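You operate a simulated robot arm through the tools that you are given. There is no shell and no other tool. Be economical: measure what you need, move in short steps, check, and stop when the job is done.

The job below is to be done with a simulated robot arm. You get a single attempt, and the scene is never put back.

Task
Test at 1 g at the desk clipboard's frequency, save the point, then shut the shaker down.
Fine: the clipboard beside the shaker; frequency set before starting; level at zero when starting and when stopping; power off last.

Only the result counts: the job must be done as asked and must still hold three seconds after the hand-in. Knocking over, shifting, dropping, spilling or breaking anything else fails it.

Robot
A 7-joint arm with a two-finger parallel gripper, fixed in place. Base frame: the origin is at the foot of the arm, x ahead of it, y to its left, z up; the work surface is at about z = 0.73. Readings come in m, degrees, newtons and seconds.
With the tool pointing down near the work surface it reaches from about 0.34 to 0.78 m from the base axis. Its first joint turns from -143.0 to 143.0 degrees. Payload 3 kg.
Tool frame: the origin (TCP) lies between the finger pads and is the grasp point; the fingertips stand 0.03 m ahead of it; z points along the fingers, y is the line along which they close. The gripper opens to 0.11 m. The fingers are 0.02 m wide and 0.01 m thick; the gripper's body (0.048 by 0.112 m) begins 0.055 m behind the TCP.
Orientation is told as [roll, pitch, yaw] about the base's x, y, z axes, in that order, counted from this pose: with the fingers straight down and closing along the base's y, the tool's x points along the base's -x, its y along +y and its z along -z.

Tools
- The arm moves only by the tool apply_moves. Its argument "increments" is a list of rows, each a list of 7 numbers: the shift along the tool's x, y, z in m, then the turn, a rotation vector about the tool's x, y, z in degrees, then the closure, from 0 (fully open) to 1 (shut). In form: [[x, y, z, ax, ay, az, fingers], ...]. A call has 1 to 20 rows; each row is the pose to reach, as a shift and turn from the pose commanded when the call began, along the tool's axes at that moment. A row lasts 0.2 s, in which the tool goes at most 0.05 m and 8.6 degrees; a call with a longer step from one row to the next is refused whole, and so is a gripper value outside its range. A pose out of reach is approached as far as the arm can. The call stops where the force on the tool passes 90 N (or 10 N more than at its start, if that is more) or the arm is blocked; 0.2 s more then pass. The fingers move at their own pace (about 0.153 m/s each) and stop on an object; they squeeze with about 41 N. The grip force told is the motor's: it shows also when the fingers shut on nothing. Time passes only in rows, and 0.2 s behind the last, so rows that repeat a pose let the fingers close. The reply holds the time, the measured pose of the TCP, the force on the tool along the base axes, the opening and the grip force, in the units named above and with some noise, with the torque about the TCP (base axes, N m) and any sound that the robot's microphone picked up, and new pictures: "views" is both (left out), scene, wrist or none.
- Cameras (640 x 400 px; columns grow to the right, rows downward): "scene" is fixed at [0.0485, -0.6446, 1.6536]; the picture's right is [0.62, -0.78, 0.00], its down [-0.41, -0.32, -0.85] and it looks along [0.67, 0.53, -0.52] (base axes); focal length 324 px, centre (320, 200). "wrist" rides on the gripper at [0.072, 0.017, -0.103] in the tool frame; the picture's right is [-0.23, 0.97, 0.00], its down [-0.76, -0.18, -0.62] and it looks along [-0.61, -0.14, 0.78] (tool axes); focal length 222 px, centre (320, 200). There is no depth. A picture from a camera that has moved, and an enlarged one, comes with that camera's place and axes in the base frame and with its lens. The place of the scene camera against the robot may be out by one fixed shift of up to 0.012 m in any direction.
- lift_body(by): slides the trunk up (or, below 0, down) by that many m; the arm rides with it, the base frame stays. It gives what a move gives, with no picture.
- zoom(camera, box): a new picture of the part [left, top, right, bottom] of that camera's present view, enlarged. No time passes.
- finish_job(): hands the job in; it is judged then, once.

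Work in short steps. Places have to be worked out from the pictures, the camera data and where the tool is seen: move nearer, look again, correct. Check each grasp and each placing, and mend what went wrong. You have 120 turns and 200 pictures in all, those below and enlarged ones among them. Open the gripper and draw the arm clear of the work before you hand the job in, unless the task says otherwise; then end with one line.

The tools are called after "Call:" as name(argument=value, ...) on one line, values as JSON. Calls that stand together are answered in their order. apply_moves: Moves the arm, as the interface text tells. Its arguments: {"type":"object","properties":{"increments":{"type":"array"},"views":{"type":"string","enum":["both","scene","wrist","none"]}},"required":["increments"]} The other tools are called the same way: lift_body (by) slides the trunk up or down; zoom (camera, box) takes an enlarged picture of a part of a camera's view; finish_job () hands the job in.

At the start:

```text
time_s: 0.0
position: [0.6023, -0.0642, 1.2604]
orientation: [0.0, -0.1, 0.1]
contact_force: [0.1, -0.3, 0.5]
torque: [0.04, 0.02, 0.0]
grip_width: 0.11
grip_force: 0.2
trunk travel left (down, up): [-0.425, 0.065]
```

scene: 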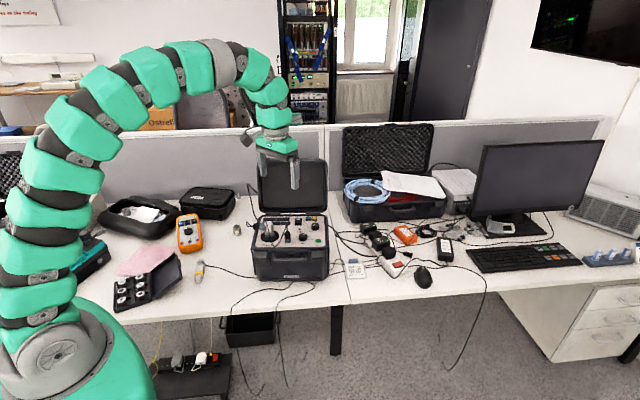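
wrist: 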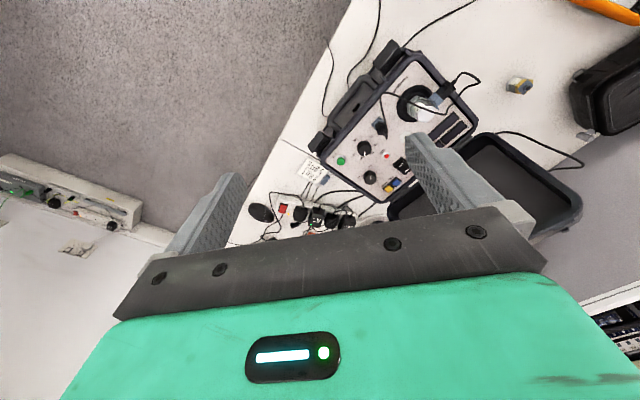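

I start by enlarging the shaker panel and the note beside it from both cameras.

Call:
zoom(camera="scene", box=[240, 200, 380, 288])

Call:
zoom(camera="wrist", box=[290, 50, 490, 210])

Call:
zoom(camera="wrist", box=[285, 145, 345, 195])

```text
4.55 times, centred on (310, 244) of scene
camera zoom: at [0.0485, -0.6446, 1.6536], right [0.62, -0.78, 0.0], down [-0.41, -0.32, -0.85], along [0.67, 0.53, -0.52], focal length 1474 px, centre (366, 0)
```

zoom: 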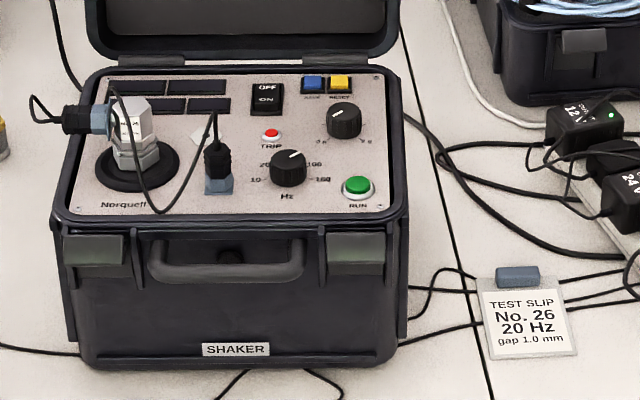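

```text
2.50 times, centred on (390, 130) of wrist
camera zoom: at [0.529, -0.0493, 1.3635], right [0.23, 0.97, 0.0], down [0.76, -0.18, 0.62], along [0.61, -0.14, -0.78], focal length 555 px, centre (145, 375)
```

zoom: 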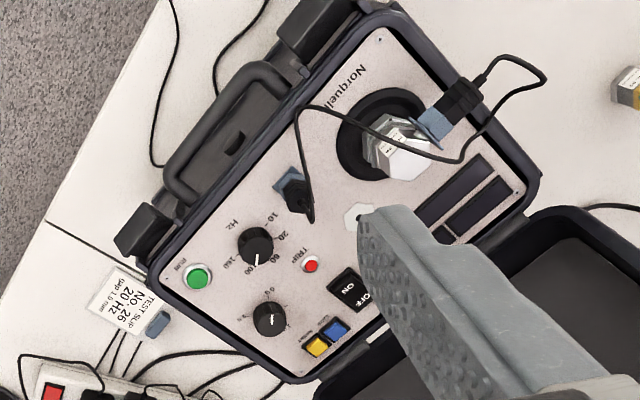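

```text
8.00 times, centred on (315, 170) of wrist
camera zoom: at [0.529, -0.0493, 1.3635], right [0.23, 0.97, 0.0], down [0.76, -0.18, 0.62], along [0.61, -0.14, -0.78], focal length 1777 px, centre (360, 440)
```

zoom: 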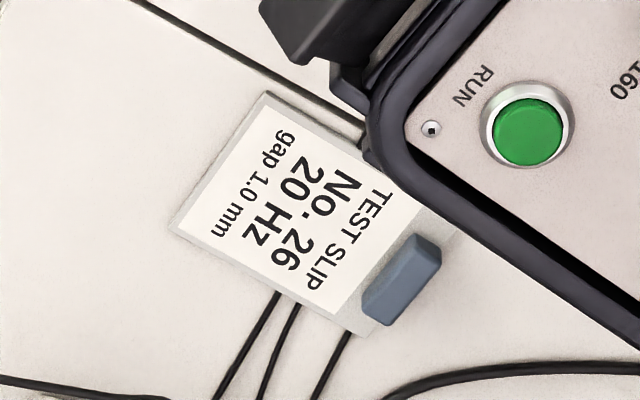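

The slip says 20 Hz. I now move the hand above and in front of the panel, so the wrist camera can read the controls more closely.

Call:
apply_moves(increments=[[0, 0.04, 0.03, 0, 0, 0, 0], [0, 0.08, 0.06, 0, 0, 0, 0], [0, 0.1, 0.1, 0, 0, 0, 0], [0, 0.1, 0.13, 0, 0, 0, 0]], views="wrist")

```text
time_s: 1.0
position: [0.6005, 0.0357, 1.1288]
orientation: [0.0, 0.1, 0.2]
contact_force: [0.2, -0.2, -0.3]
torque: [-0.02, 0.03, 0.0]
grip_width: 0.1101
grip_force: 0.1
trunk travel left (down, up): [-0.425, 0.065]
camera wrist: at [0.5287, 0.0515, 1.2327], right [0.23, 0.97, 0.0], down [0.76, -0.18, 0.62], along [0.61, -0.14, -0.78], focal length 222 px, centre (320, 200)
```

wrist: 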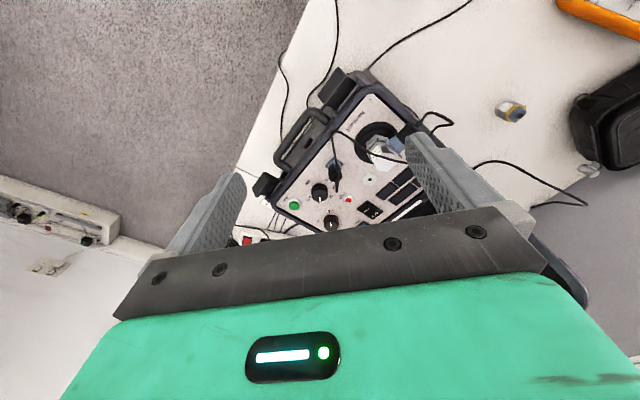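

Now the panel lies between the fingers, so I enlarge it.

Call:
zoom(camera="wrist", box=[270, 90, 430, 240])

Call:
zoom(camera="scene", box=[280, 212, 330, 248])

```text
2.67 times, centred on (350, 165) of wrist
camera zoom: at [0.5287, 0.0515, 1.2327], right [0.23, 0.97, 0.0], down [0.76, -0.18, 0.62], along [0.61, -0.14, -0.78], focal length 592 px, centre (240, 293)
```

zoom: 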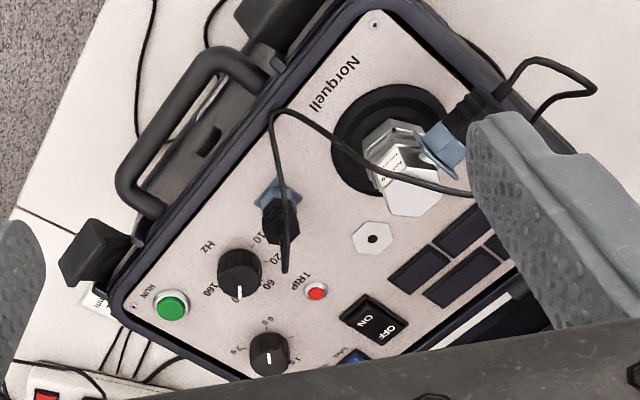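

```text
11.11 times, centred on (305, 230) of scene
camera zoom: at [0.0485, -0.6446, 1.6536], right [0.62, -0.78, 0.0], down [-0.41, -0.32, -0.85], along [0.67, 0.53, -0.52], focal length 3602 px, centre (487, -133)
```

zoom: 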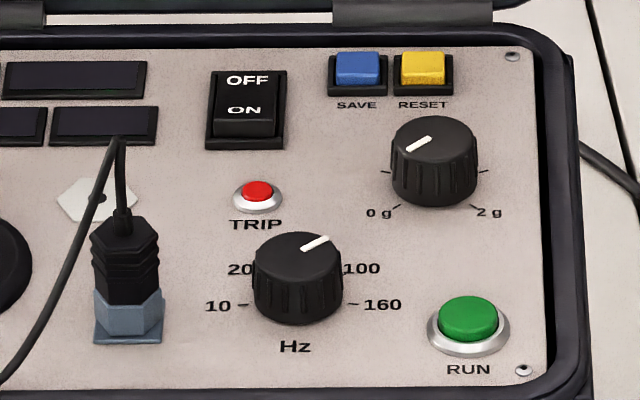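

Reading the panel: the Hz knob is at 100 and I judge it to be at about (0.749, 0.000). The level knob is at 0 g near (0.832, 0.002), RUN is near (0.787, -0.059), and the panel surface is at z≈0.90. The displays are dark. I go above the Hz knob with the hand turned so that its body stays off the connector.

Call:
apply_moves(increments=[[-0.017, -0.004, 0, 0, 0, 8.4, 0], [-0.034, -0.008, 0, 0, 0, 16.8, 0], [-0.051, -0.012, 0, 0, 0, 25.2, 0], [-0.068, -0.016, 0.01, 0, 0, 33.6, 0.1], [-0.085, -0.02, 0.02, 0, 0, 42, 0.2], [-0.102, -0.024, 0.03, 0, 0, 50.4, 0.3], [-0.12, -0.028, 0.05, 0, 0, 58.8, 0.4], [-0.135, -0.032, 0.07, 0, 0, 67.2, 0.45], [-0.1485, -0.036, 0.09, 0, 0, 75.5, 0.45], [-0.1485, -0.036, 0.09, 0, 0, 75.5, 0.45]])

```text
time_s: 3.2
position: [0.7503, -0.0016, 1.0408]
orientation: [0.0, 0.0, -75.5]
contact_force: [0.3, 0.2, 0.1]
torque: [-0.03, 0.02, 0.01]
grip_width: 0.0606
grip_force: 0.0
trunk travel left (down, up): [-0.425, 0.065]
camera wrist: at [0.7485, 0.0719, 1.1434], right [1.0, 0.02, 0.0], down [0.02, -0.78, 0.62], along [0.01, -0.62, -0.78], focal length 222 px, centre (320, 200)
```

scene: 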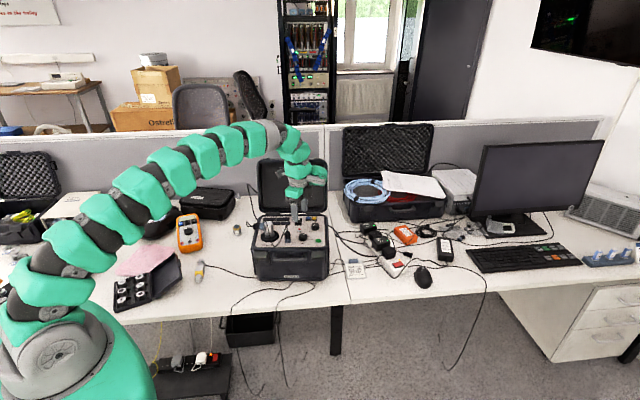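
wrist: 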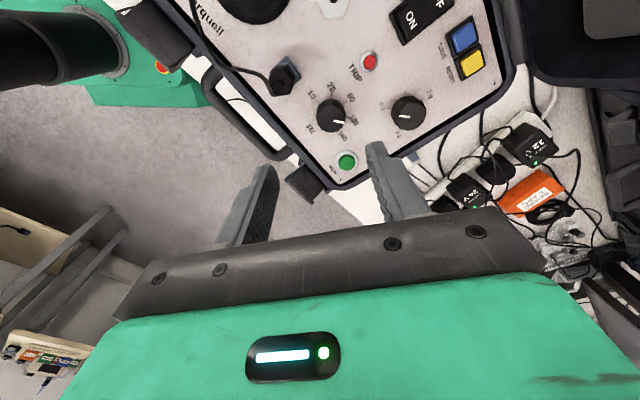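

Good close view. I enlarge it to measure the controls.

Call:
zoom(camera="wrist", box=[290, 70, 450, 180])

Call:
zoom(camera="wrist", box=[340, 0, 500, 100])

```text
3.64 times, centred on (370, 125) of wrist
camera zoom: at [0.7485, 0.0719, 1.1434], right [1.0, 0.02, 0.0], down [0.02, -0.78, 0.62], along [0.01, -0.62, -0.78], focal length 808 px, centre (138, 473)
```

zoom: 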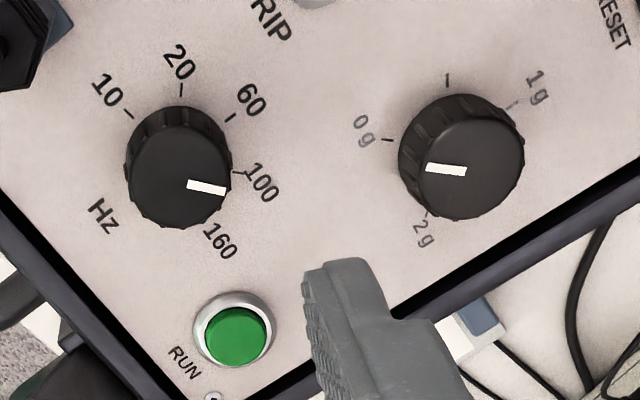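

```text
4.00 times, centred on (420, 50) of wrist
camera zoom: at [0.7485, 0.0719, 1.1434], right [1.0, 0.02, 0.0], down [0.02, -0.78, 0.62], along [0.01, -0.62, -0.78], focal length 888 px, centre (-80, 800)
```

zoom: 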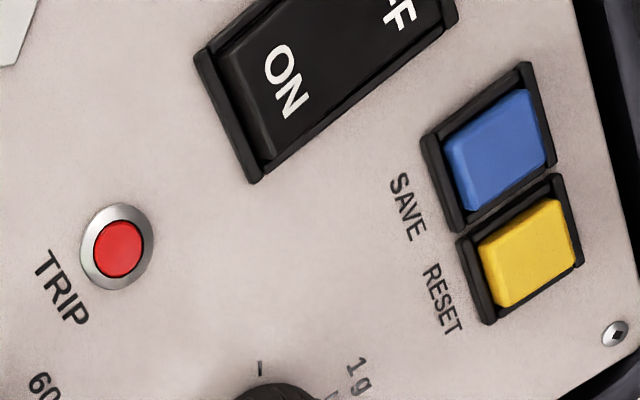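

The fit puts the Hz knob's axis at (0.761, -0.002). Its detents are about 55° apart, so it needs 110° counter-clockwise to reach 20. The level knob's axis is at (0.841, 0.001), with 1 g at 136° clockwise. I centre on the Hz knob and descend around it.

Call:
apply_moves(increments=[[-0.0035, 0.0103, 0, 0, 0, 0, 0.45], [-0.0035, 0.0103, 0.03, 0, 0, 0, 0.45], [-0.0035, 0.0103, 0.06, 0, 0, 0, 0.45], [-0.0035, 0.0103, 0.085, 0, 0, 0, 0.45], [-0.0035, 0.0103, 0.1, 0, 0, 0, 0.45], [-0.0035, 0.0103, 0.103, 0, 0, 0, 0.45]])

```text
time_s: 4.6
position: [0.7605, -0.0014, 0.9374]
orientation: [0.1, 0.0, -75.4]
contact_force: [-0.1, 0.8, -0.5]
torque: [0.0, 0.0, -0.03]
grip_width: 0.0604
grip_force: 0.0
trunk travel left (down, up): [-0.425, 0.065]
camera wrist: at [0.7591, 0.0721, 1.0407], right [1.0, 0.03, 0.0], down [0.02, -0.78, 0.62], along [0.02, -0.62, -0.78], focal length 222 px, centre (320, 200)
```

scene: 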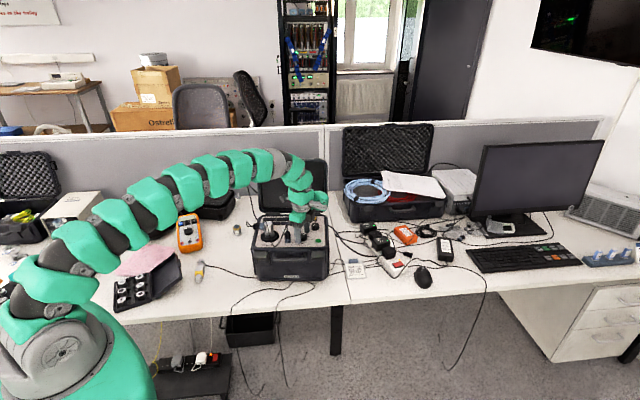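
wrist: 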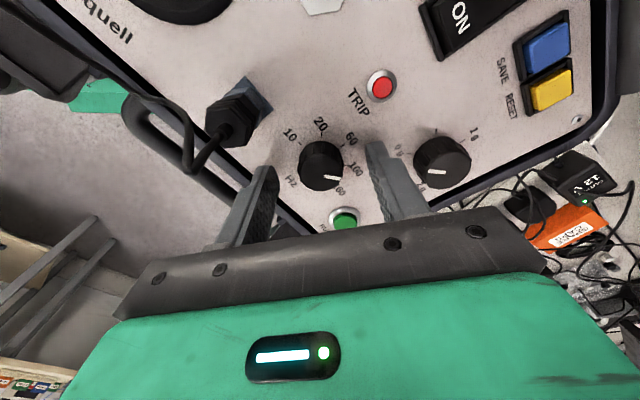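

The knob sits midway between the fingertips. I close on it, turn 55° counter-clockwise and look.

Call:
apply_moves(increments=[[0, 0, 0, 0, 0, 0, 0.9], [0, 0, 0, 0, 0, 0, 0.9], [0, 0, 0, 0, 0, -8, 0.9], [0, 0, 0, 0, 0, -16, 0.9], [0, 0, 0, 0, 0, -24, 0.9], [0, 0, 0, 0, 0, -32, 0.9], [0, 0, 0, 0, 0, -40, 0.9], [0, 0, 0, 0, 0, -48, 0.9], [0, 0, 0, 0, 0, -55, 0.9], [0, 0, 0, 0, 0, -55, 0.9]], views="wrist")

```text
time_s: 6.8
position: [0.7602, -0.0007, 0.9378]
orientation: [0.0, 0.0, -20.4]
contact_force: [-1.6, -1.8, 2.5]
torque: [-0.07, 0.05, 0.0]
grip_width: 0.0288
grip_force: 41.0
trunk travel left (down, up): [-0.425, 0.065]
camera wrist: at [0.6986, 0.0383, 1.0408], right [0.55, 0.83, 0.0], down [0.65, -0.43, 0.62], along [0.52, -0.34, -0.78], focal length 222 px, centre (320, 200)
```

wrist: 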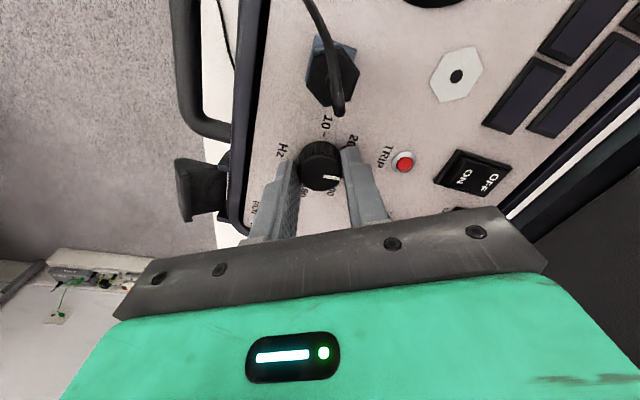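

The pointer kept its place relative to the fingers, so the knob appears to have turned with them. I enlarge to confirm.

Call:
zoom(camera="wrist", box=[270, 100, 380, 210])

```text
3.64 times, centred on (325, 155) of wrist
camera zoom: at [0.6986, 0.0383, 1.0408], right [0.55, 0.83, 0.0], down [0.65, -0.43, 0.62], along [0.52, -0.34, -0.78], focal length 808 px, centre (302, 364)
```

zoom: 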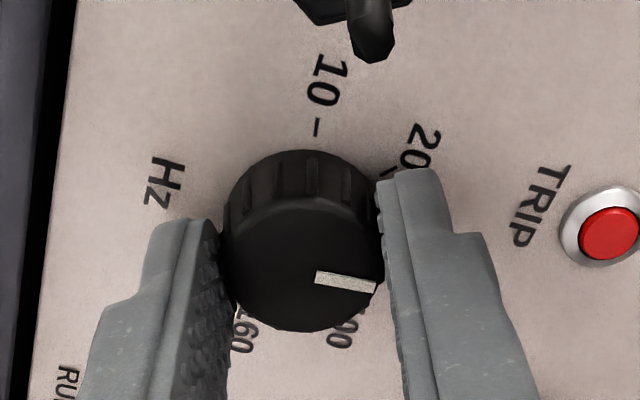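

It is now at 60. I release, turn the hand back, and regrasp for the second detent.

Call:
apply_moves(increments=[[0, 0, 0, 0, 0, 0, 0.5], [0, 0, 0, 0, 0, 0, 0.5], [0, 0, 0, 0, 0, 8, 0.5], [0, 0, 0, 0, 0, 16, 0.5], [0, 0, 0, 0, 0, 24, 0.5], [0, 0, 0, 0, 0, 32, 0.5], [0, 0, 0, 0, 0, 40, 0.5], [0, 0, 0, 0, 0, 48, 0.5], [0, 0, 0, 0, 0, 55, 0.5], [0, 0, 0, 0, 0, 55, 0.5]], views="wrist")

Call:
zoom(camera="wrist", box=[270, 100, 380, 210])

```text
time_s: 9.0
position: [0.7607, -0.0021, 0.9382]
orientation: [0.1, 0.0, -75.5]
contact_force: [0.8, 1.0, -0.1]
torque: [0.01, 0.0, 0.0]
grip_width: 0.055
grip_force: 0.1
trunk travel left (down, up): [-0.425, 0.065]
camera wrist: at [0.7591, 0.0717, 1.041], right [1.0, 0.02, 0.0], down [0.02, -0.78, 0.62], along [0.01, -0.62, -0.78], focal length 222 px, centre (320, 200)
```

wrist: 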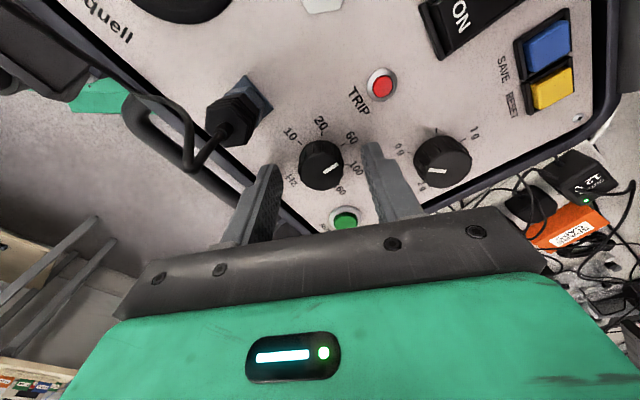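

```text
3.64 times, centred on (325, 155) of wrist
camera zoom: at [0.7591, 0.0717, 1.041], right [1.0, 0.02, 0.0], down [0.02, -0.78, 0.62], along [0.01, -0.62, -0.78], focal length 808 px, centre (302, 364)
```

zoom: 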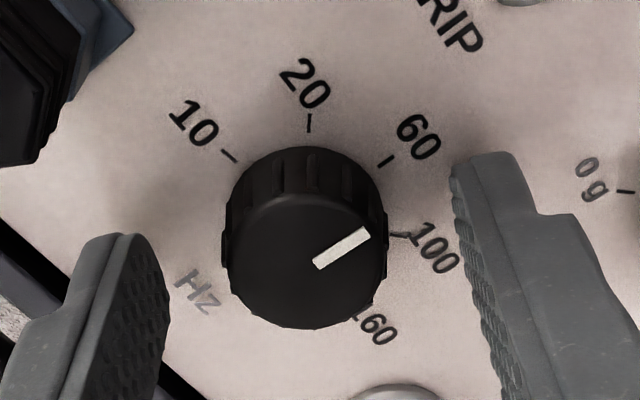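

The pointer is at 60 (about 36–39°). I do the same again to reach 20.

Call:
apply_moves(increments=[[0, 0, 0, 0, 0, 0, 0.9], [0, 0, 0, 0, 0, 0, 0.9], [0, 0, 0, 0, 0, -8, 0.9], [0, 0, 0, 0, 0, -16, 0.9], [0, 0, 0, 0, 0, -24, 0.9], [0, 0, 0, 0, 0, -32, 0.9], [0, 0, 0, 0, 0, -40, 0.9], [0, 0, 0, 0, 0, -48, 0.9], [0, 0, 0, 0, 0, -55, 0.9], [0, 0, 0, 0, 0, -55, 0.9], [0, 0, 0, 0, 0, -55, 0.5], [0, 0, 0, 0, 0, -55, 0.5], [0, 0, -0.04, 0, 0, -55, 0.5], [0, 0, -0.08, 0, 0, -55, 0.5]], views="wrist")

Call:
zoom(camera="wrist", box=[270, 60, 500, 220])

```text
time_s: 12.0
position: [0.7607, -0.0012, 1.0187]
orientation: [0.1, 0.0, -20.5]
contact_force: [0.7, -0.1, -0.2]
torque: [-0.02, -0.01, 0.03]
grip_width: 0.0549
grip_force: 0.1
trunk travel left (down, up): [-0.425, 0.065]
camera wrist: at [0.6988, 0.0387, 1.1219], right [0.55, 0.83, 0.0], down [0.65, -0.43, 0.62], along [0.52, -0.34, -0.78], focal length 222 px, centre (320, 200)
```

wrist: 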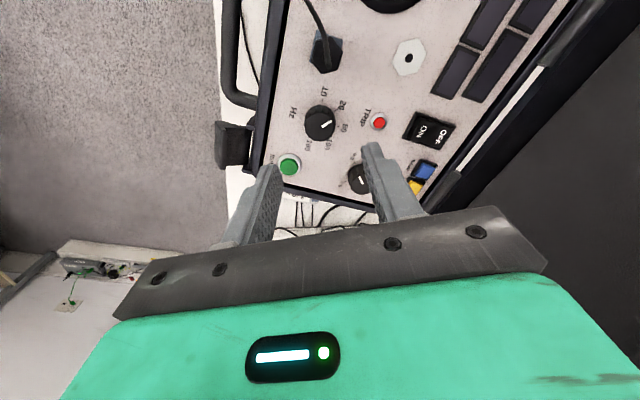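

```text
2.50 times, centred on (385, 140) of wrist
camera zoom: at [0.6988, 0.0387, 1.1219], right [0.55, 0.83, 0.0], down [0.65, -0.43, 0.62], along [0.52, -0.34, -0.78], focal length 555 px, centre (158, 350)
```

zoom: 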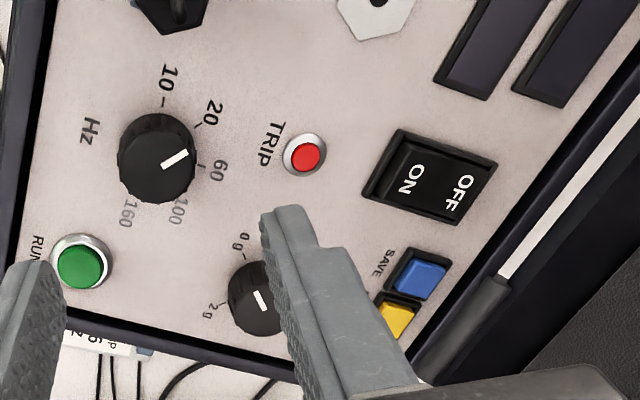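

The Hz pointer now reads 20 (measured 92° against the tick's 91.6°), and the level is still at 0 g. Next I power on. I judge the rocker's ON end to be at about (0.815, 0.073), so I shut the fingers and turn above it.

Call:
apply_moves(increments=[[-0.003, 0.012, -0.01, 0, 0, -8, 0.8], [-0.007, 0.025, -0.01, 0, 0, -16, 1], [-0.01, 0.04, -0.01, 0, 0, -24, 1], [-0.014, 0.055, -0.01, 0, 0, -32, 1], [-0.018, 0.067, -0.01, 0, 0, -40, 1], [-0.022, 0.08, -0.01, 0, 0, -48, 1], [-0.0247, 0.089, -0.01, 0, 0, -56, 1], [-0.0247, 0.089, -0.01, 0, 0, -56, 1]], views="wrist")

Call:
apply_moves(increments=[[0, 0, 0, 0, -7, 0, 1], [0, 0, 0, 0, -14, 0, 1], [0, 0, 0, 0, -20, 0, 1], [0, 0, 0, 0, -20, 0, 1]], views="both")

```text
time_s: 13.8
position: [0.7923, 0.0815, 1.0221]
orientation: [0.0, -0.1, 32.9]
contact_force: [-0.5, -0.9, -0.4]
torque: [0.05, -0.01, -0.01]
grip_width: 0.0002
grip_force: 37.9
out of reach, approached as far as the arm can: row 5, 6, 7, 8
trunk travel left (down, up): [-0.425, 0.065]
camera wrist: at [0.7231, 0.0554, 1.1253], right [-0.34, 0.94, 0.0], down [0.74, 0.26, 0.62], along [0.59, 0.21, -0.78], focal length 222 px, centre (320, 200)
```

wrist: 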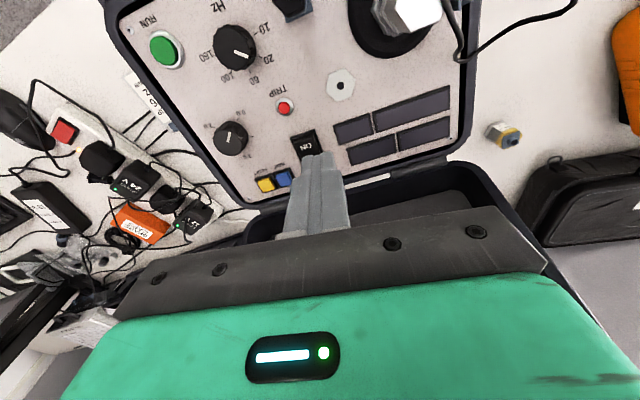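

```text
time_s: 14.8
position: [0.7932, 0.0825, 1.0226]
orientation: [0.0, -20.1, 35.5]
contact_force: [-0.7, -0.6, -0.4]
torque: [0.07, -0.06, 0.0]
grip_width: 0.0
grip_force: 37.9
trunk travel left (down, up): [-0.425, 0.065]
camera wrist: at [0.6988, 0.0338, 1.0941], right [-0.39, 0.92, 0.08], down [0.51, 0.15, 0.85], along [0.76, 0.37, -0.53], focal length 222 px, centre (320, 200)
```

scene: 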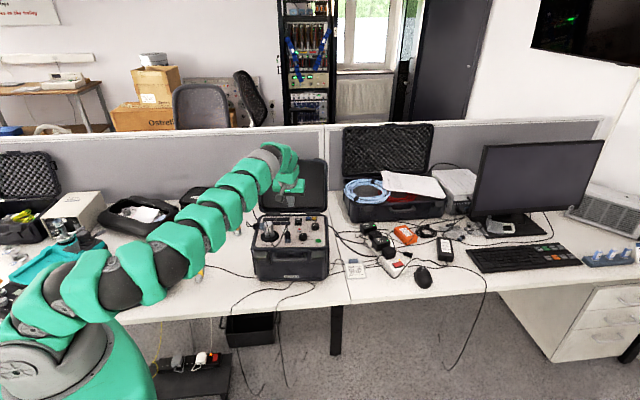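
wrist: 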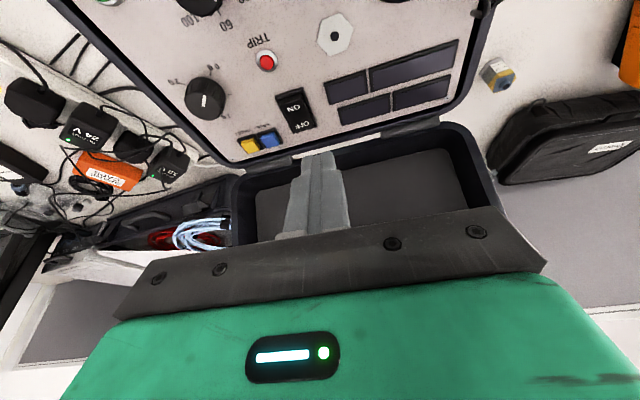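

With the trunk at this height the vertical reach ends at about 0.80 m. I raise the tool 0.2 m and then lower the trunk by the same amount, which should give more forward reach.

Call:
apply_moves(increments=[[-0.0137, 0, -0.0376, 0, 0, 0, 1], [-0.0274, 0, -0.0752, 0, 0, 0, 1], [-0.041, 0, -0.1128, 0, 0, 0, 1], [-0.0547, 0, -0.1504, 0, 0, 0, 1], [-0.0684, 0, -0.188, 0, 0, 0, 1], [-0.0684, 0, -0.188, 0, 0, 0, 1]], views="none")

Call:
lift_body(by=-0.18)

```text
time_s: 16.2
position: [0.7922, 0.0824, 1.2215]
orientation: [0.0, -20.0, 35.7]
contact_force: [0.0, -0.6, -0.3]
torque: [-0.03, -0.03, -0.04]
grip_width: 0.0
grip_force: 37.3
trunk travel left (down, up): [-0.425, 0.065]
```

```text
time_s: 18.2
position: [0.7923, 0.0816, 1.0418]
orientation: [-0.1, -20.0, 35.6]
contact_force: [0.2, 1.0, 0.7]
torque: [-0.01, -0.02, 0.01]
grip_width: 0.0
grip_force: 37.6
trunk travel left (down, up): [-0.245, 0.245]
```

Now I bring the fingertip above the ON end of the rocker and check the view.

Call:
apply_moves(increments=[[0.003, -0.0203, 0.02, 0, 0, 0, 1], [0.006, -0.0203, 0.042, 0, 0, 0, 1], [0.0092, -0.0203, 0.0627, 0, 0, 0, 1], [0.0092, -0.0203, 0.0627, 0, 0, 0, 1]], views="both")

Call:
zoom(camera="wrist", box=[220, 60, 420, 200])

Call:
zoom(camera="scene", box=[260, 180, 340, 250])

```text
time_s: 19.2
position: [0.8145, 0.0722, 0.9796]
orientation: [0.0, -20.0, 35.6]
contact_force: [-0.3, 0.1, -0.1]
torque: [-0.02, 0.03, 0.01]
grip_width: 0.0
grip_force: 37.5
trunk travel left (down, up): [-0.245, 0.245]
camera wrist: at [0.7208, 0.0251, 1.0511], right [-0.39, 0.92, 0.08], down [0.51, 0.15, 0.85], along [0.76, 0.37, -0.53], focal length 222 px, centre (320, 200)
```

scene: 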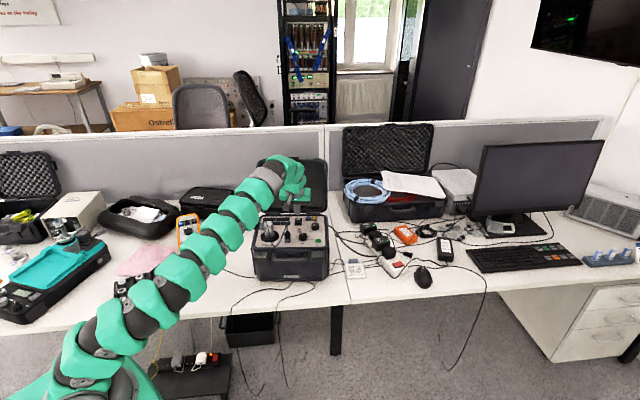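
wrist: 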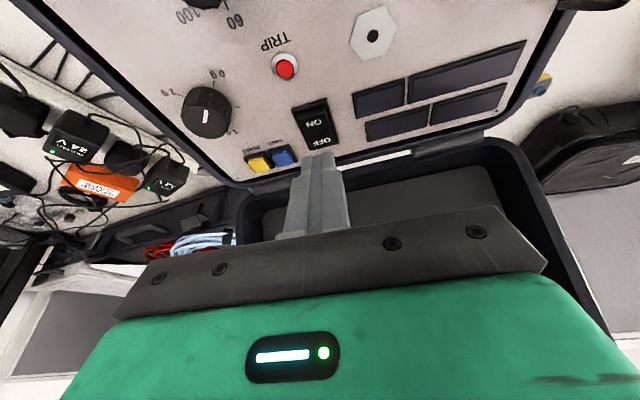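

```text
2.86 times, centred on (320, 130) of wrist
camera zoom: at [0.7208, 0.0251, 1.0511], right [-0.39, 0.92, 0.08], down [0.51, 0.15, 0.85], along [0.76, 0.37, -0.53], focal length 635 px, centre (320, 400)
```

zoom: 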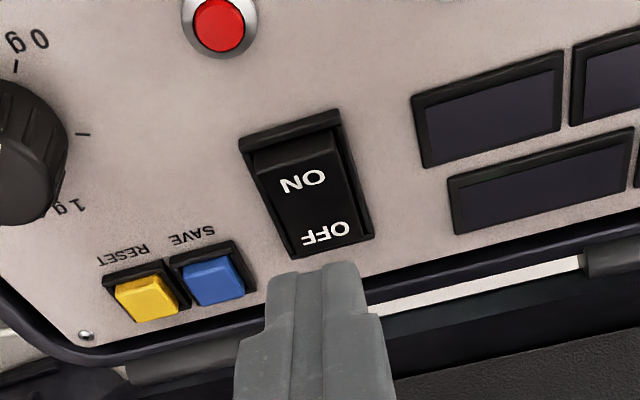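

```text
5.71 times, centred on (300, 215) of scene
camera zoom: at [0.0485, -0.6446, 1.6536], right [0.62, -0.78, 0.0], down [-0.41, -0.32, -0.85], along [0.67, 0.53, -0.52], focal length 1853 px, centre (434, 114)
```

zoom: 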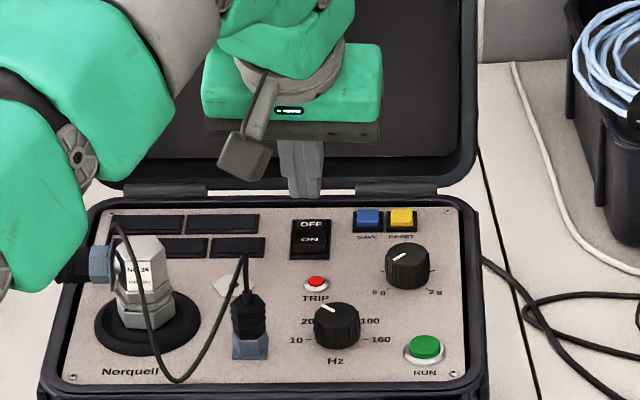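

The tip lines up with the ON half, so I lower it vertically in small steps and watch the force.

Call:
apply_moves(increments=[[0.007, 0, 0.016, 0, 0, 0, 1], [0.0112, 0, 0.0275, 0, 0, 0, 1], [0.0132, 0, 0.033, 0, 0, 0, 1], [0.0145, 0, 0.0345, 0, 0, 0, 1]], views="wrist")

```text
time_s: 20.2
position: [0.8128, 0.0716, 0.9421]
orientation: [0.0, -20.0, 35.5]
contact_force: [0.6, -0.2, -0.6]
torque: [0.02, -0.01, -0.01]
grip_width: 0.0
grip_force: 37.8
trunk travel left (down, up): [-0.245, 0.245]
camera wrist: at [0.7194, 0.0241, 1.0132], right [-0.39, 0.92, 0.08], down [0.51, 0.15, 0.85], along [0.76, 0.37, -0.53], focal length 222 px, centre (320, 200)
```

wrist: 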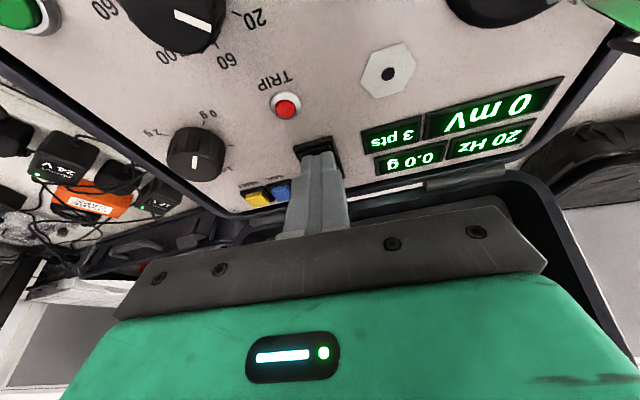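

Power is on: the displays read 0 mV, 3 pts, 20 Hz and 0.0 g. I raise the tool and travel to above RUN.

Call:
apply_moves(increments=[[-0.01, 0, -0.03, 0, 0, 0, 1], [-0.0205, 0, -0.0564, 0, 0, 0, 1], [0.007, -0.025, -0.066, 0, 0, 0, 1], [0.035, -0.05, -0.076, 0, 0, 0, 1], [0.06, -0.075, -0.086, 0, 0, 0, 1], [0.0752, -0.0873, -0.0912, 0, 0, 0, 1], [0.0752, -0.0873, -0.0912, 0, 0, 0, 1]], views="both")

Call:
zoom(camera="wrist", box=[220, 60, 420, 200])

Call:
zoom(camera="scene", box=[260, 180, 340, 250])

```text
time_s: 21.8
position: [0.7825, -0.0578, 1.0014]
orientation: [-0.1, -20.1, 35.7]
contact_force: [-0.4, 0.6, 0.9]
torque: [0.03, -0.02, 0.0]
grip_width: 0.0
grip_force: 37.6
trunk travel left (down, up): [-0.245, 0.245]
camera wrist: at [0.6877, -0.1055, 1.073], right [-0.39, 0.92, 0.08], down [0.51, 0.15, 0.85], along [0.76, 0.37, -0.53], focal length 222 px, centre (320, 200)
```

scene: 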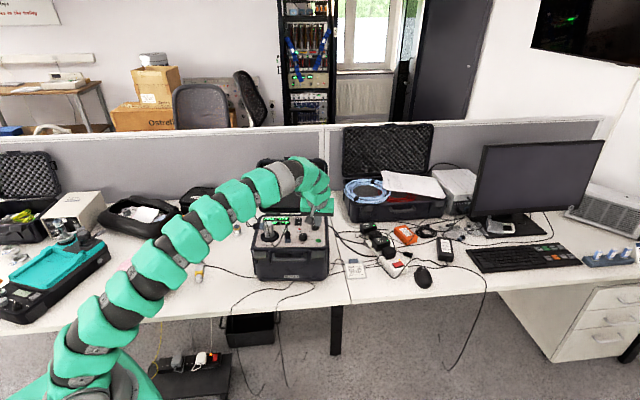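
wrist: 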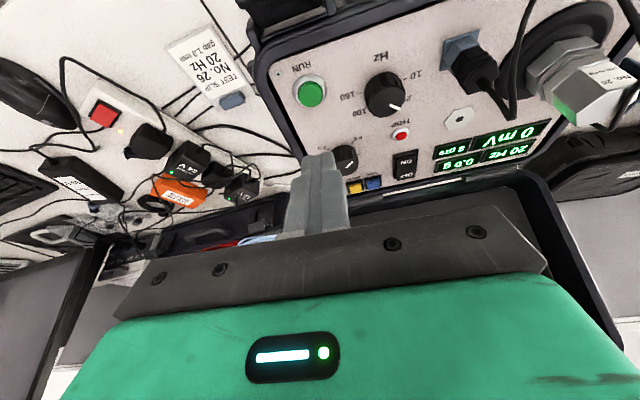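

```text
2.86 times, centred on (320, 130) of wrist
camera zoom: at [0.6877, -0.1055, 1.073], right [-0.39, 0.92, 0.08], down [0.51, 0.15, 0.85], along [0.76, 0.37, -0.53], focal length 635 px, centre (320, 400)
```

zoom: 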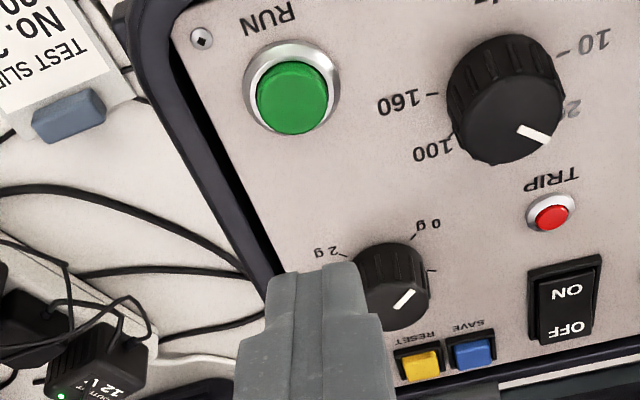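

```text
5.71 times, centred on (300, 215) of scene
camera zoom: at [0.0485, -0.6446, 1.6536], right [0.62, -0.78, 0.0], down [-0.41, -0.32, -0.85], along [0.67, 0.53, -0.52], focal length 1853 px, centre (434, 114)
```

zoom: 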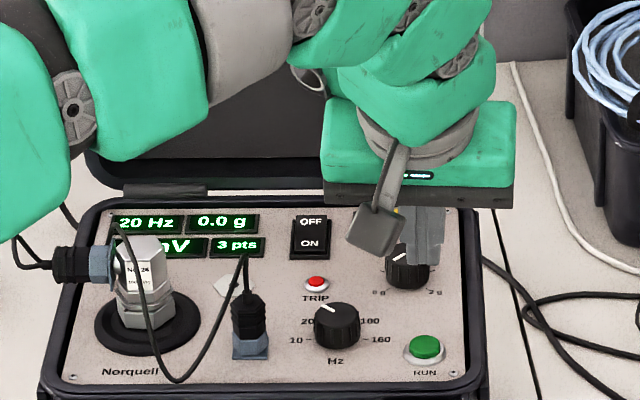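

RUN is at (0.782, -0.060), so a 2–3 mm correction is needed. I descend slowly onto it.

Call:
apply_moves(increments=[[0.0125, -0.0015, 0.028, 0, 0, 0, 1], [0.0208, -0.0015, 0.051, 0, 0, 0, 1], [0.0221, -0.0015, 0.0545, 0, 0, 0, 1], [0.0228, -0.0015, 0.0564, 0, 0, 0, 1]], views="both")

```text
time_s: 22.8
position: [0.7802, -0.0602, 0.9396]
orientation: [0.0, -20.0, 35.6]
contact_force: [0.4, -0.2, 0.5]
torque: [0.0, -0.01, -0.02]
grip_width: 0.0003
grip_force: 37.6
trunk travel left (down, up): [-0.245, 0.245]
camera wrist: at [0.6864, -0.1078, 1.0128], right [-0.39, 0.92, 0.08], down [0.51, 0.15, 0.85], along [0.76, 0.37, -0.53], focal length 222 px, centre (320, 200)
```

scene: 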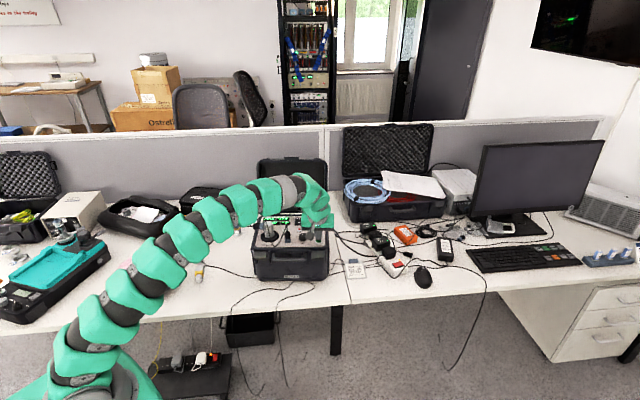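
wrist: 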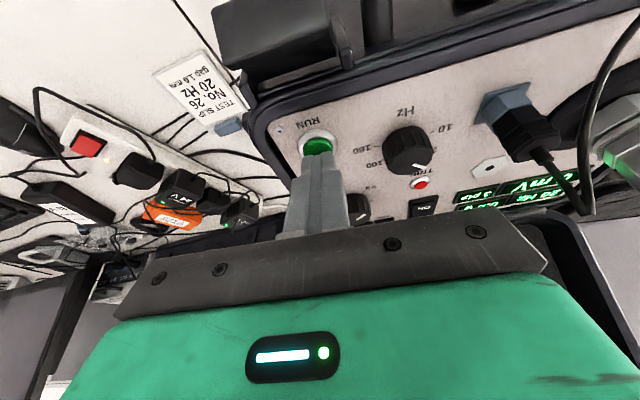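

There is no contact yet, so I go down 4 mm more.

Call:
apply_moves(increments=[[0.0007, 0, 0.0019, 0, 0, 0, 1], [0.0014, 0, 0.0038, 0, 0, 0, 1]], views="wrist")

Call:
zoom(camera="wrist", box=[270, 100, 380, 200])

```text
time_s: 23.4
position: [0.7802, -0.0617, 0.9383]
orientation: [0.1, -19.9, 35.5]
contact_force: [0.4, 1.5, 5.4]
torque: [0.02, -0.03, -0.03]
grip_width: 0.0003
grip_force: 37.5
trunk travel left (down, up): [-0.245, 0.245]
heard: click
camera wrist: at [0.6864, -0.1081, 1.0096], right [-0.39, 0.92, 0.08], down [0.51, 0.15, 0.85], along [0.76, 0.37, -0.53], focal length 222 px, centre (320, 200)
```

wrist: 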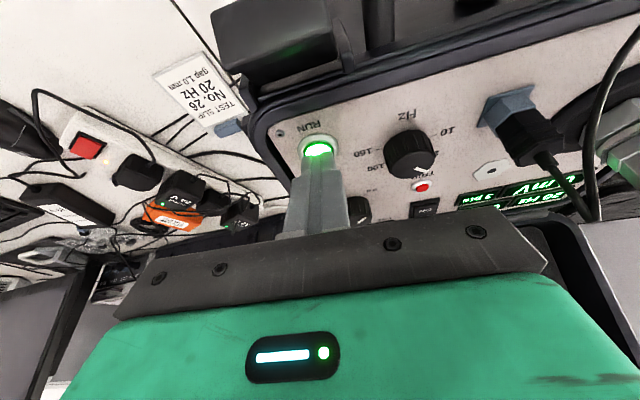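

```text
4.00 times, centred on (325, 150) of wrist
camera zoom: at [0.6864, -0.1081, 1.0096], right [-0.39, 0.92, 0.08], down [0.51, 0.15, 0.85], along [0.76, 0.37, -0.53], focal length 888 px, centre (300, 400)
```

zoom: 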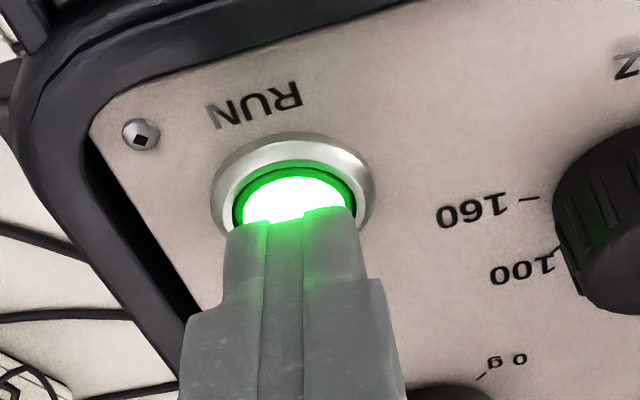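

RUN clicked and lit while the level was at 0.0 g. I rise, bring the hand upright, and go above the level knob with the fingers open.

Call:
apply_moves(increments=[[-0.01, 0, -0.03, 0, 0, 0, 1], [-0.0205, 0, -0.0564, 0, 0, 0, 1], [-0.0405, 0.004, -0.049, 0, 6.6, 0, 0.8], [-0.06, 0.008, -0.042, 0, 13.3, 0, 0.6], [-0.081, 0.012, -0.0345, 0, 20, 0, 0.5], [-0.1013, 0.0159, -0.027, 0, 20, 0, 0.5], [-0.1013, 0.0159, -0.027, 0, 20, 0, 0.5]], views="both")

Call:
zoom(camera="wrist", box=[220, 60, 460, 210])

Call:
zoom(camera="scene", box=[260, 180, 340, 250])

```text
time_s: 25.0
position: [0.7635, 0.0546, 0.9801]
orientation: [-0.1, 0.0, 35.8]
contact_force: [0.8, 3.6, 0.7]
torque: [-0.35, -0.02, 0.03]
grip_width: 0.055
grip_force: 0.0
out of reach, approached as far as the arm can: row 4, 5, 6, 7
trunk travel left (down, up): [-0.245, 0.245]
camera wrist: at [0.695, 0.025, 1.0827], right [-0.39, 0.92, 0.0], down [0.72, 0.3, 0.62], along [0.58, 0.24, -0.78], focal length 222 px, centre (320, 200)
```

scene: 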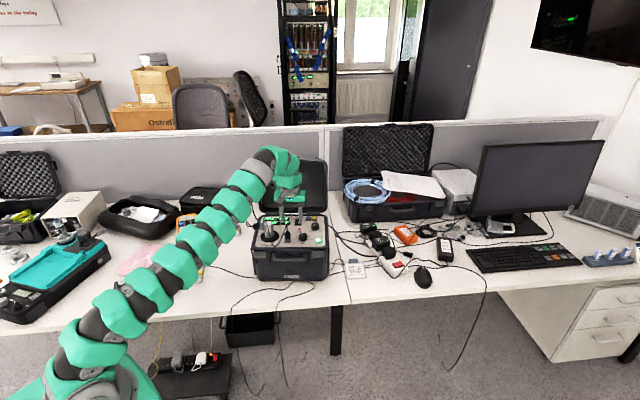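
wrist: 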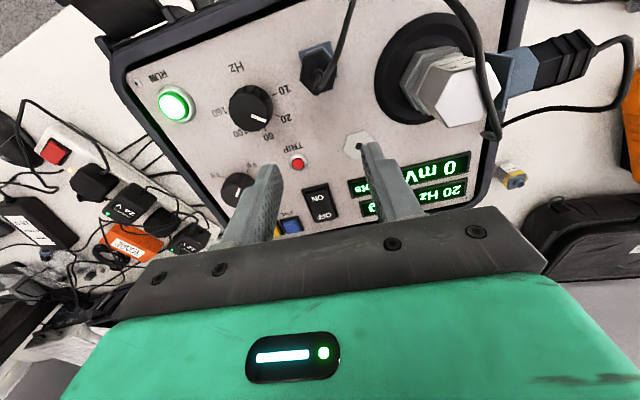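

```text
2.67 times, centred on (340, 135) of wrist
camera zoom: at [0.695, 0.025, 1.0827], right [-0.39, 0.92, 0.0], down [0.72, 0.3, 0.62], along [0.58, 0.24, -0.78], focal length 592 px, centre (267, 373)
```

zoom: 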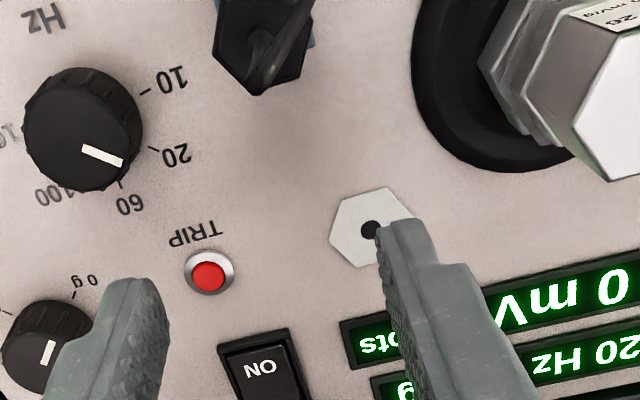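

```text
5.71 times, centred on (300, 215) of scene
camera zoom: at [0.0485, -0.6446, 1.6536], right [0.62, -0.78, 0.0], down [-0.41, -0.32, -0.85], along [0.67, 0.53, -0.52], focal length 1853 px, centre (434, 114)
```

zoom: 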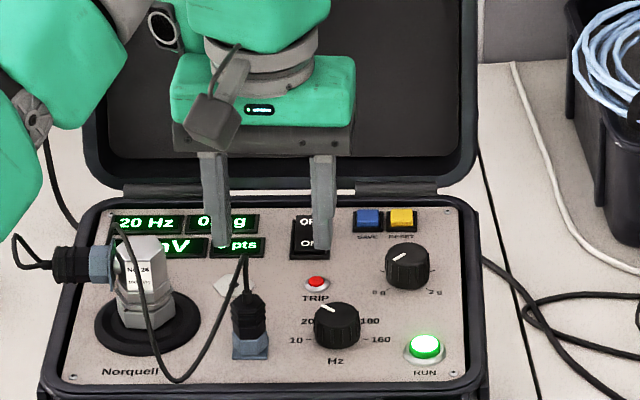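

The upright reach falls short here: it stopped at (0.764, 0.055) with a slight side force. I lift straight up first and check that nothing is touched. After that I'll grip the knob with the tool tilted outward, since the finger pads stay parallel to its sides.

Call:
apply_moves(increments=[[0, 0, -0.03, 0, 0, 0, 0.5], [0, 0, -0.06, 0, 0, 0, 0.5], [0, 0, -0.06, 0, 0, 0, 0.5]], views="scene")

```text
time_s: 25.8
position: [0.7531, 0.0484, 1.007]
orientation: [0.0, 0.0, 35.6]
contact_force: [0.1, 0.5, -0.5]
torque: [-0.05, 0.01, 0.02]
grip_width: 0.055
grip_force: 0.1
out of reach, approached as far as the arm can: row 1, 2, 3
trunk travel left (down, up): [-0.245, 0.245]
```

scene: 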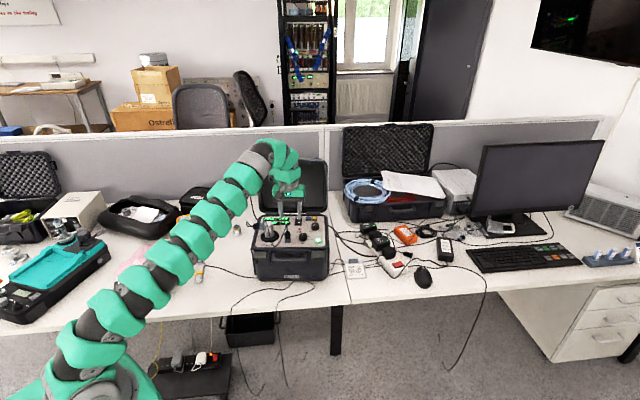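

Comparing the limits, a higher trunk gives more upright reach: 0.796 at the starting height against 0.755 now. So I raise the trunk to its top.

Call:
lift_body(by=0.24)

Call:
apply_moves(increments=[[0, 0, 0.02, 0, 0, 0, 0.5], [0, 0, 0.02, 0, 0, 0, 0.5]], views="none")

```text
time_s: 28.3
position: [0.7528, 0.0497, 1.2469]
orientation: [0.0, 0.0, 35.7]
contact_force: [0.6, 0.4, 0.4]
torque: [-0.04, -0.02, -0.01]
grip_width: 0.0549
grip_force: 0.0
trunk travel left (down, up): [-0.485, 0.005]
```

```text
time_s: 28.9
position: [0.7538, 0.0484, 1.2279]
orientation: [0.1, 0.1, 35.4]
contact_force: [0.7, -0.5, 0.4]
torque: [0.0, 0.02, 0.01]
grip_width: 0.055
grip_force: 0.1
trunk travel left (down, up): [-0.485, 0.005]
```

The commanded pose follows the reached one. Now I go upright down towards the level knob and see how far it gets.

Call:
apply_moves(increments=[[0, -0.02, 0.04, 0, 0, 0, 0.5], [0, -0.04, 0.08, 0, 0, 0, 0.5], [0, -0.06, 0.12, 0, 0, 0, 0.5], [0, -0.08, 0.15, 0, 0, 0, 0.5], [-0.01, -0.0888, 0.18, 0, 0, 0, 0.5], [-0.02, -0.0888, 0.21, 0, 0, 0, 0.5], [-0.033, -0.0888, 0.228, 0, 0, 0, 0.5], [-0.0435, -0.0888, 0.228, 0, 0, 0, 0.5], [-0.0435, -0.0888, 0.228, 0, 0, 0, 0.5]], views="both")

```text
time_s: 30.9
position: [0.8018, -0.0138, 0.9961]
orientation: [0.0, -0.1, 35.6]
contact_force: [0.0, -0.7, 0.3]
torque: [0.04, -0.02, -0.01]
grip_width: 0.0551
grip_force: 0.0
out of reach, approached as far as the arm can: row 4, 5, 6, 7, 8, 9
trunk travel left (down, up): [-0.485, 0.005]
camera wrist: at [0.7329, -0.0428, 1.0991], right [-0.38, 0.92, 0.0], down [0.72, 0.3, 0.62], along [0.58, 0.24, -0.78], focal length 222 px, centre (320, 200)
```

scene: 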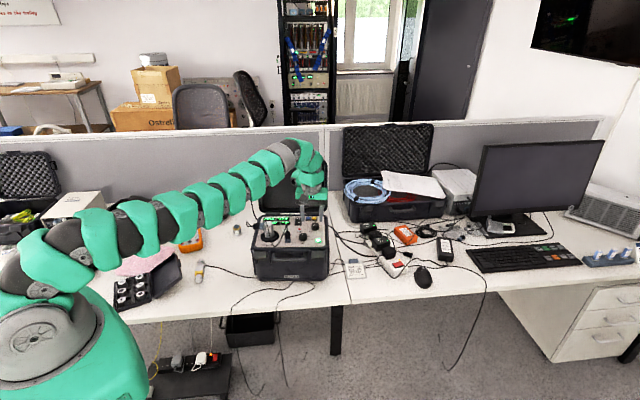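
wrist: 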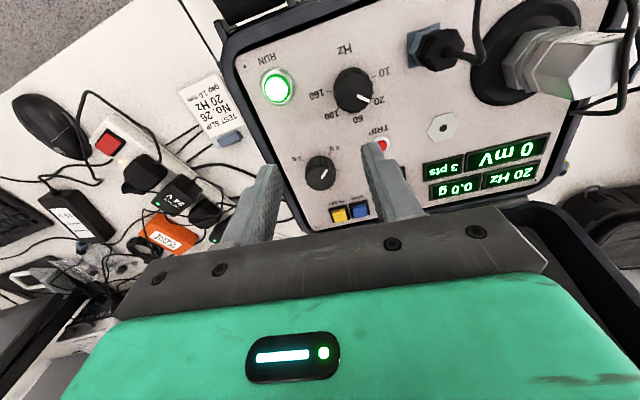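

Upright, the reach is 0.802 m and the knob needs 0.841 m. I tilt the tool 22° outward and move over the knob.

Call:
apply_moves(increments=[[0, 0, 0, 0, -7.5, 0, 0.5], [0, 0, 0, 0, -15, 0, 0.5], [-0.01, -0.005, 0, 0, -22, 0, 0.5], [-0.022, -0.0108, 0, 0, -22, 0, 0.5], [-0.0311, -0.0108, 0.006, 0, -22, 0, 0.5], [-0.0311, -0.0108, 0.006, 0, -22, 0, 0.5]], views="both")

Call:
zoom(camera="wrist", box=[220, 60, 420, 200])

```text
time_s: 32.3
position: [0.8326, -0.0031, 0.9903]
orientation: [-0.1, -22.0, 35.6]
contact_force: [-0.9, 0.9, 0.4]
torque: [-0.02, 0.01, 0.02]
grip_width: 0.0551
grip_force: 0.1
trunk travel left (down, up): [-0.485, 0.005]
camera wrist: at [0.7375, -0.0523, 1.0589], right [-0.4, 0.91, 0.09], down [0.49, 0.13, 0.86], along [0.78, 0.38, -0.5], focal length 222 px, centre (320, 200)
```

scene: 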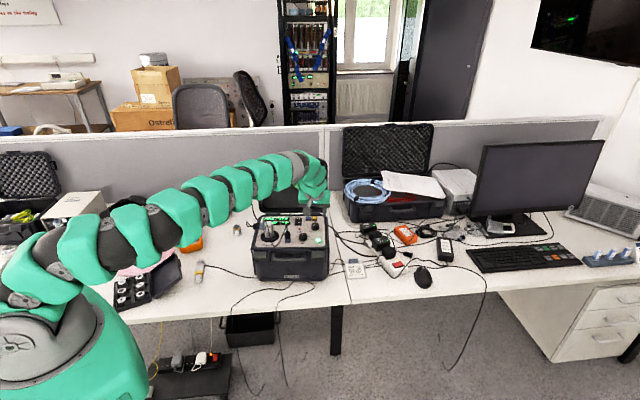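
wrist: 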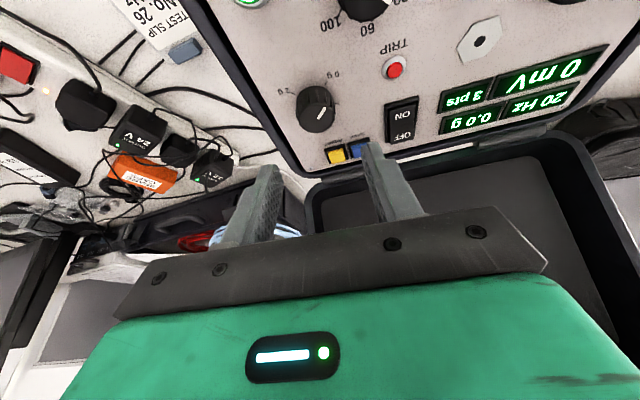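

```text
2.86 times, centred on (320, 130) of wrist
camera zoom: at [0.7375, -0.0523, 1.0589], right [-0.4, 0.91, 0.09], down [0.49, 0.13, 0.86], along [0.78, 0.38, -0.5], focal length 635 px, centre (320, 400)
```

zoom: 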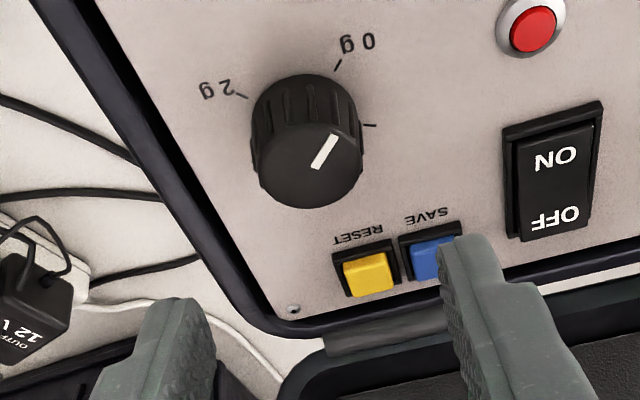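

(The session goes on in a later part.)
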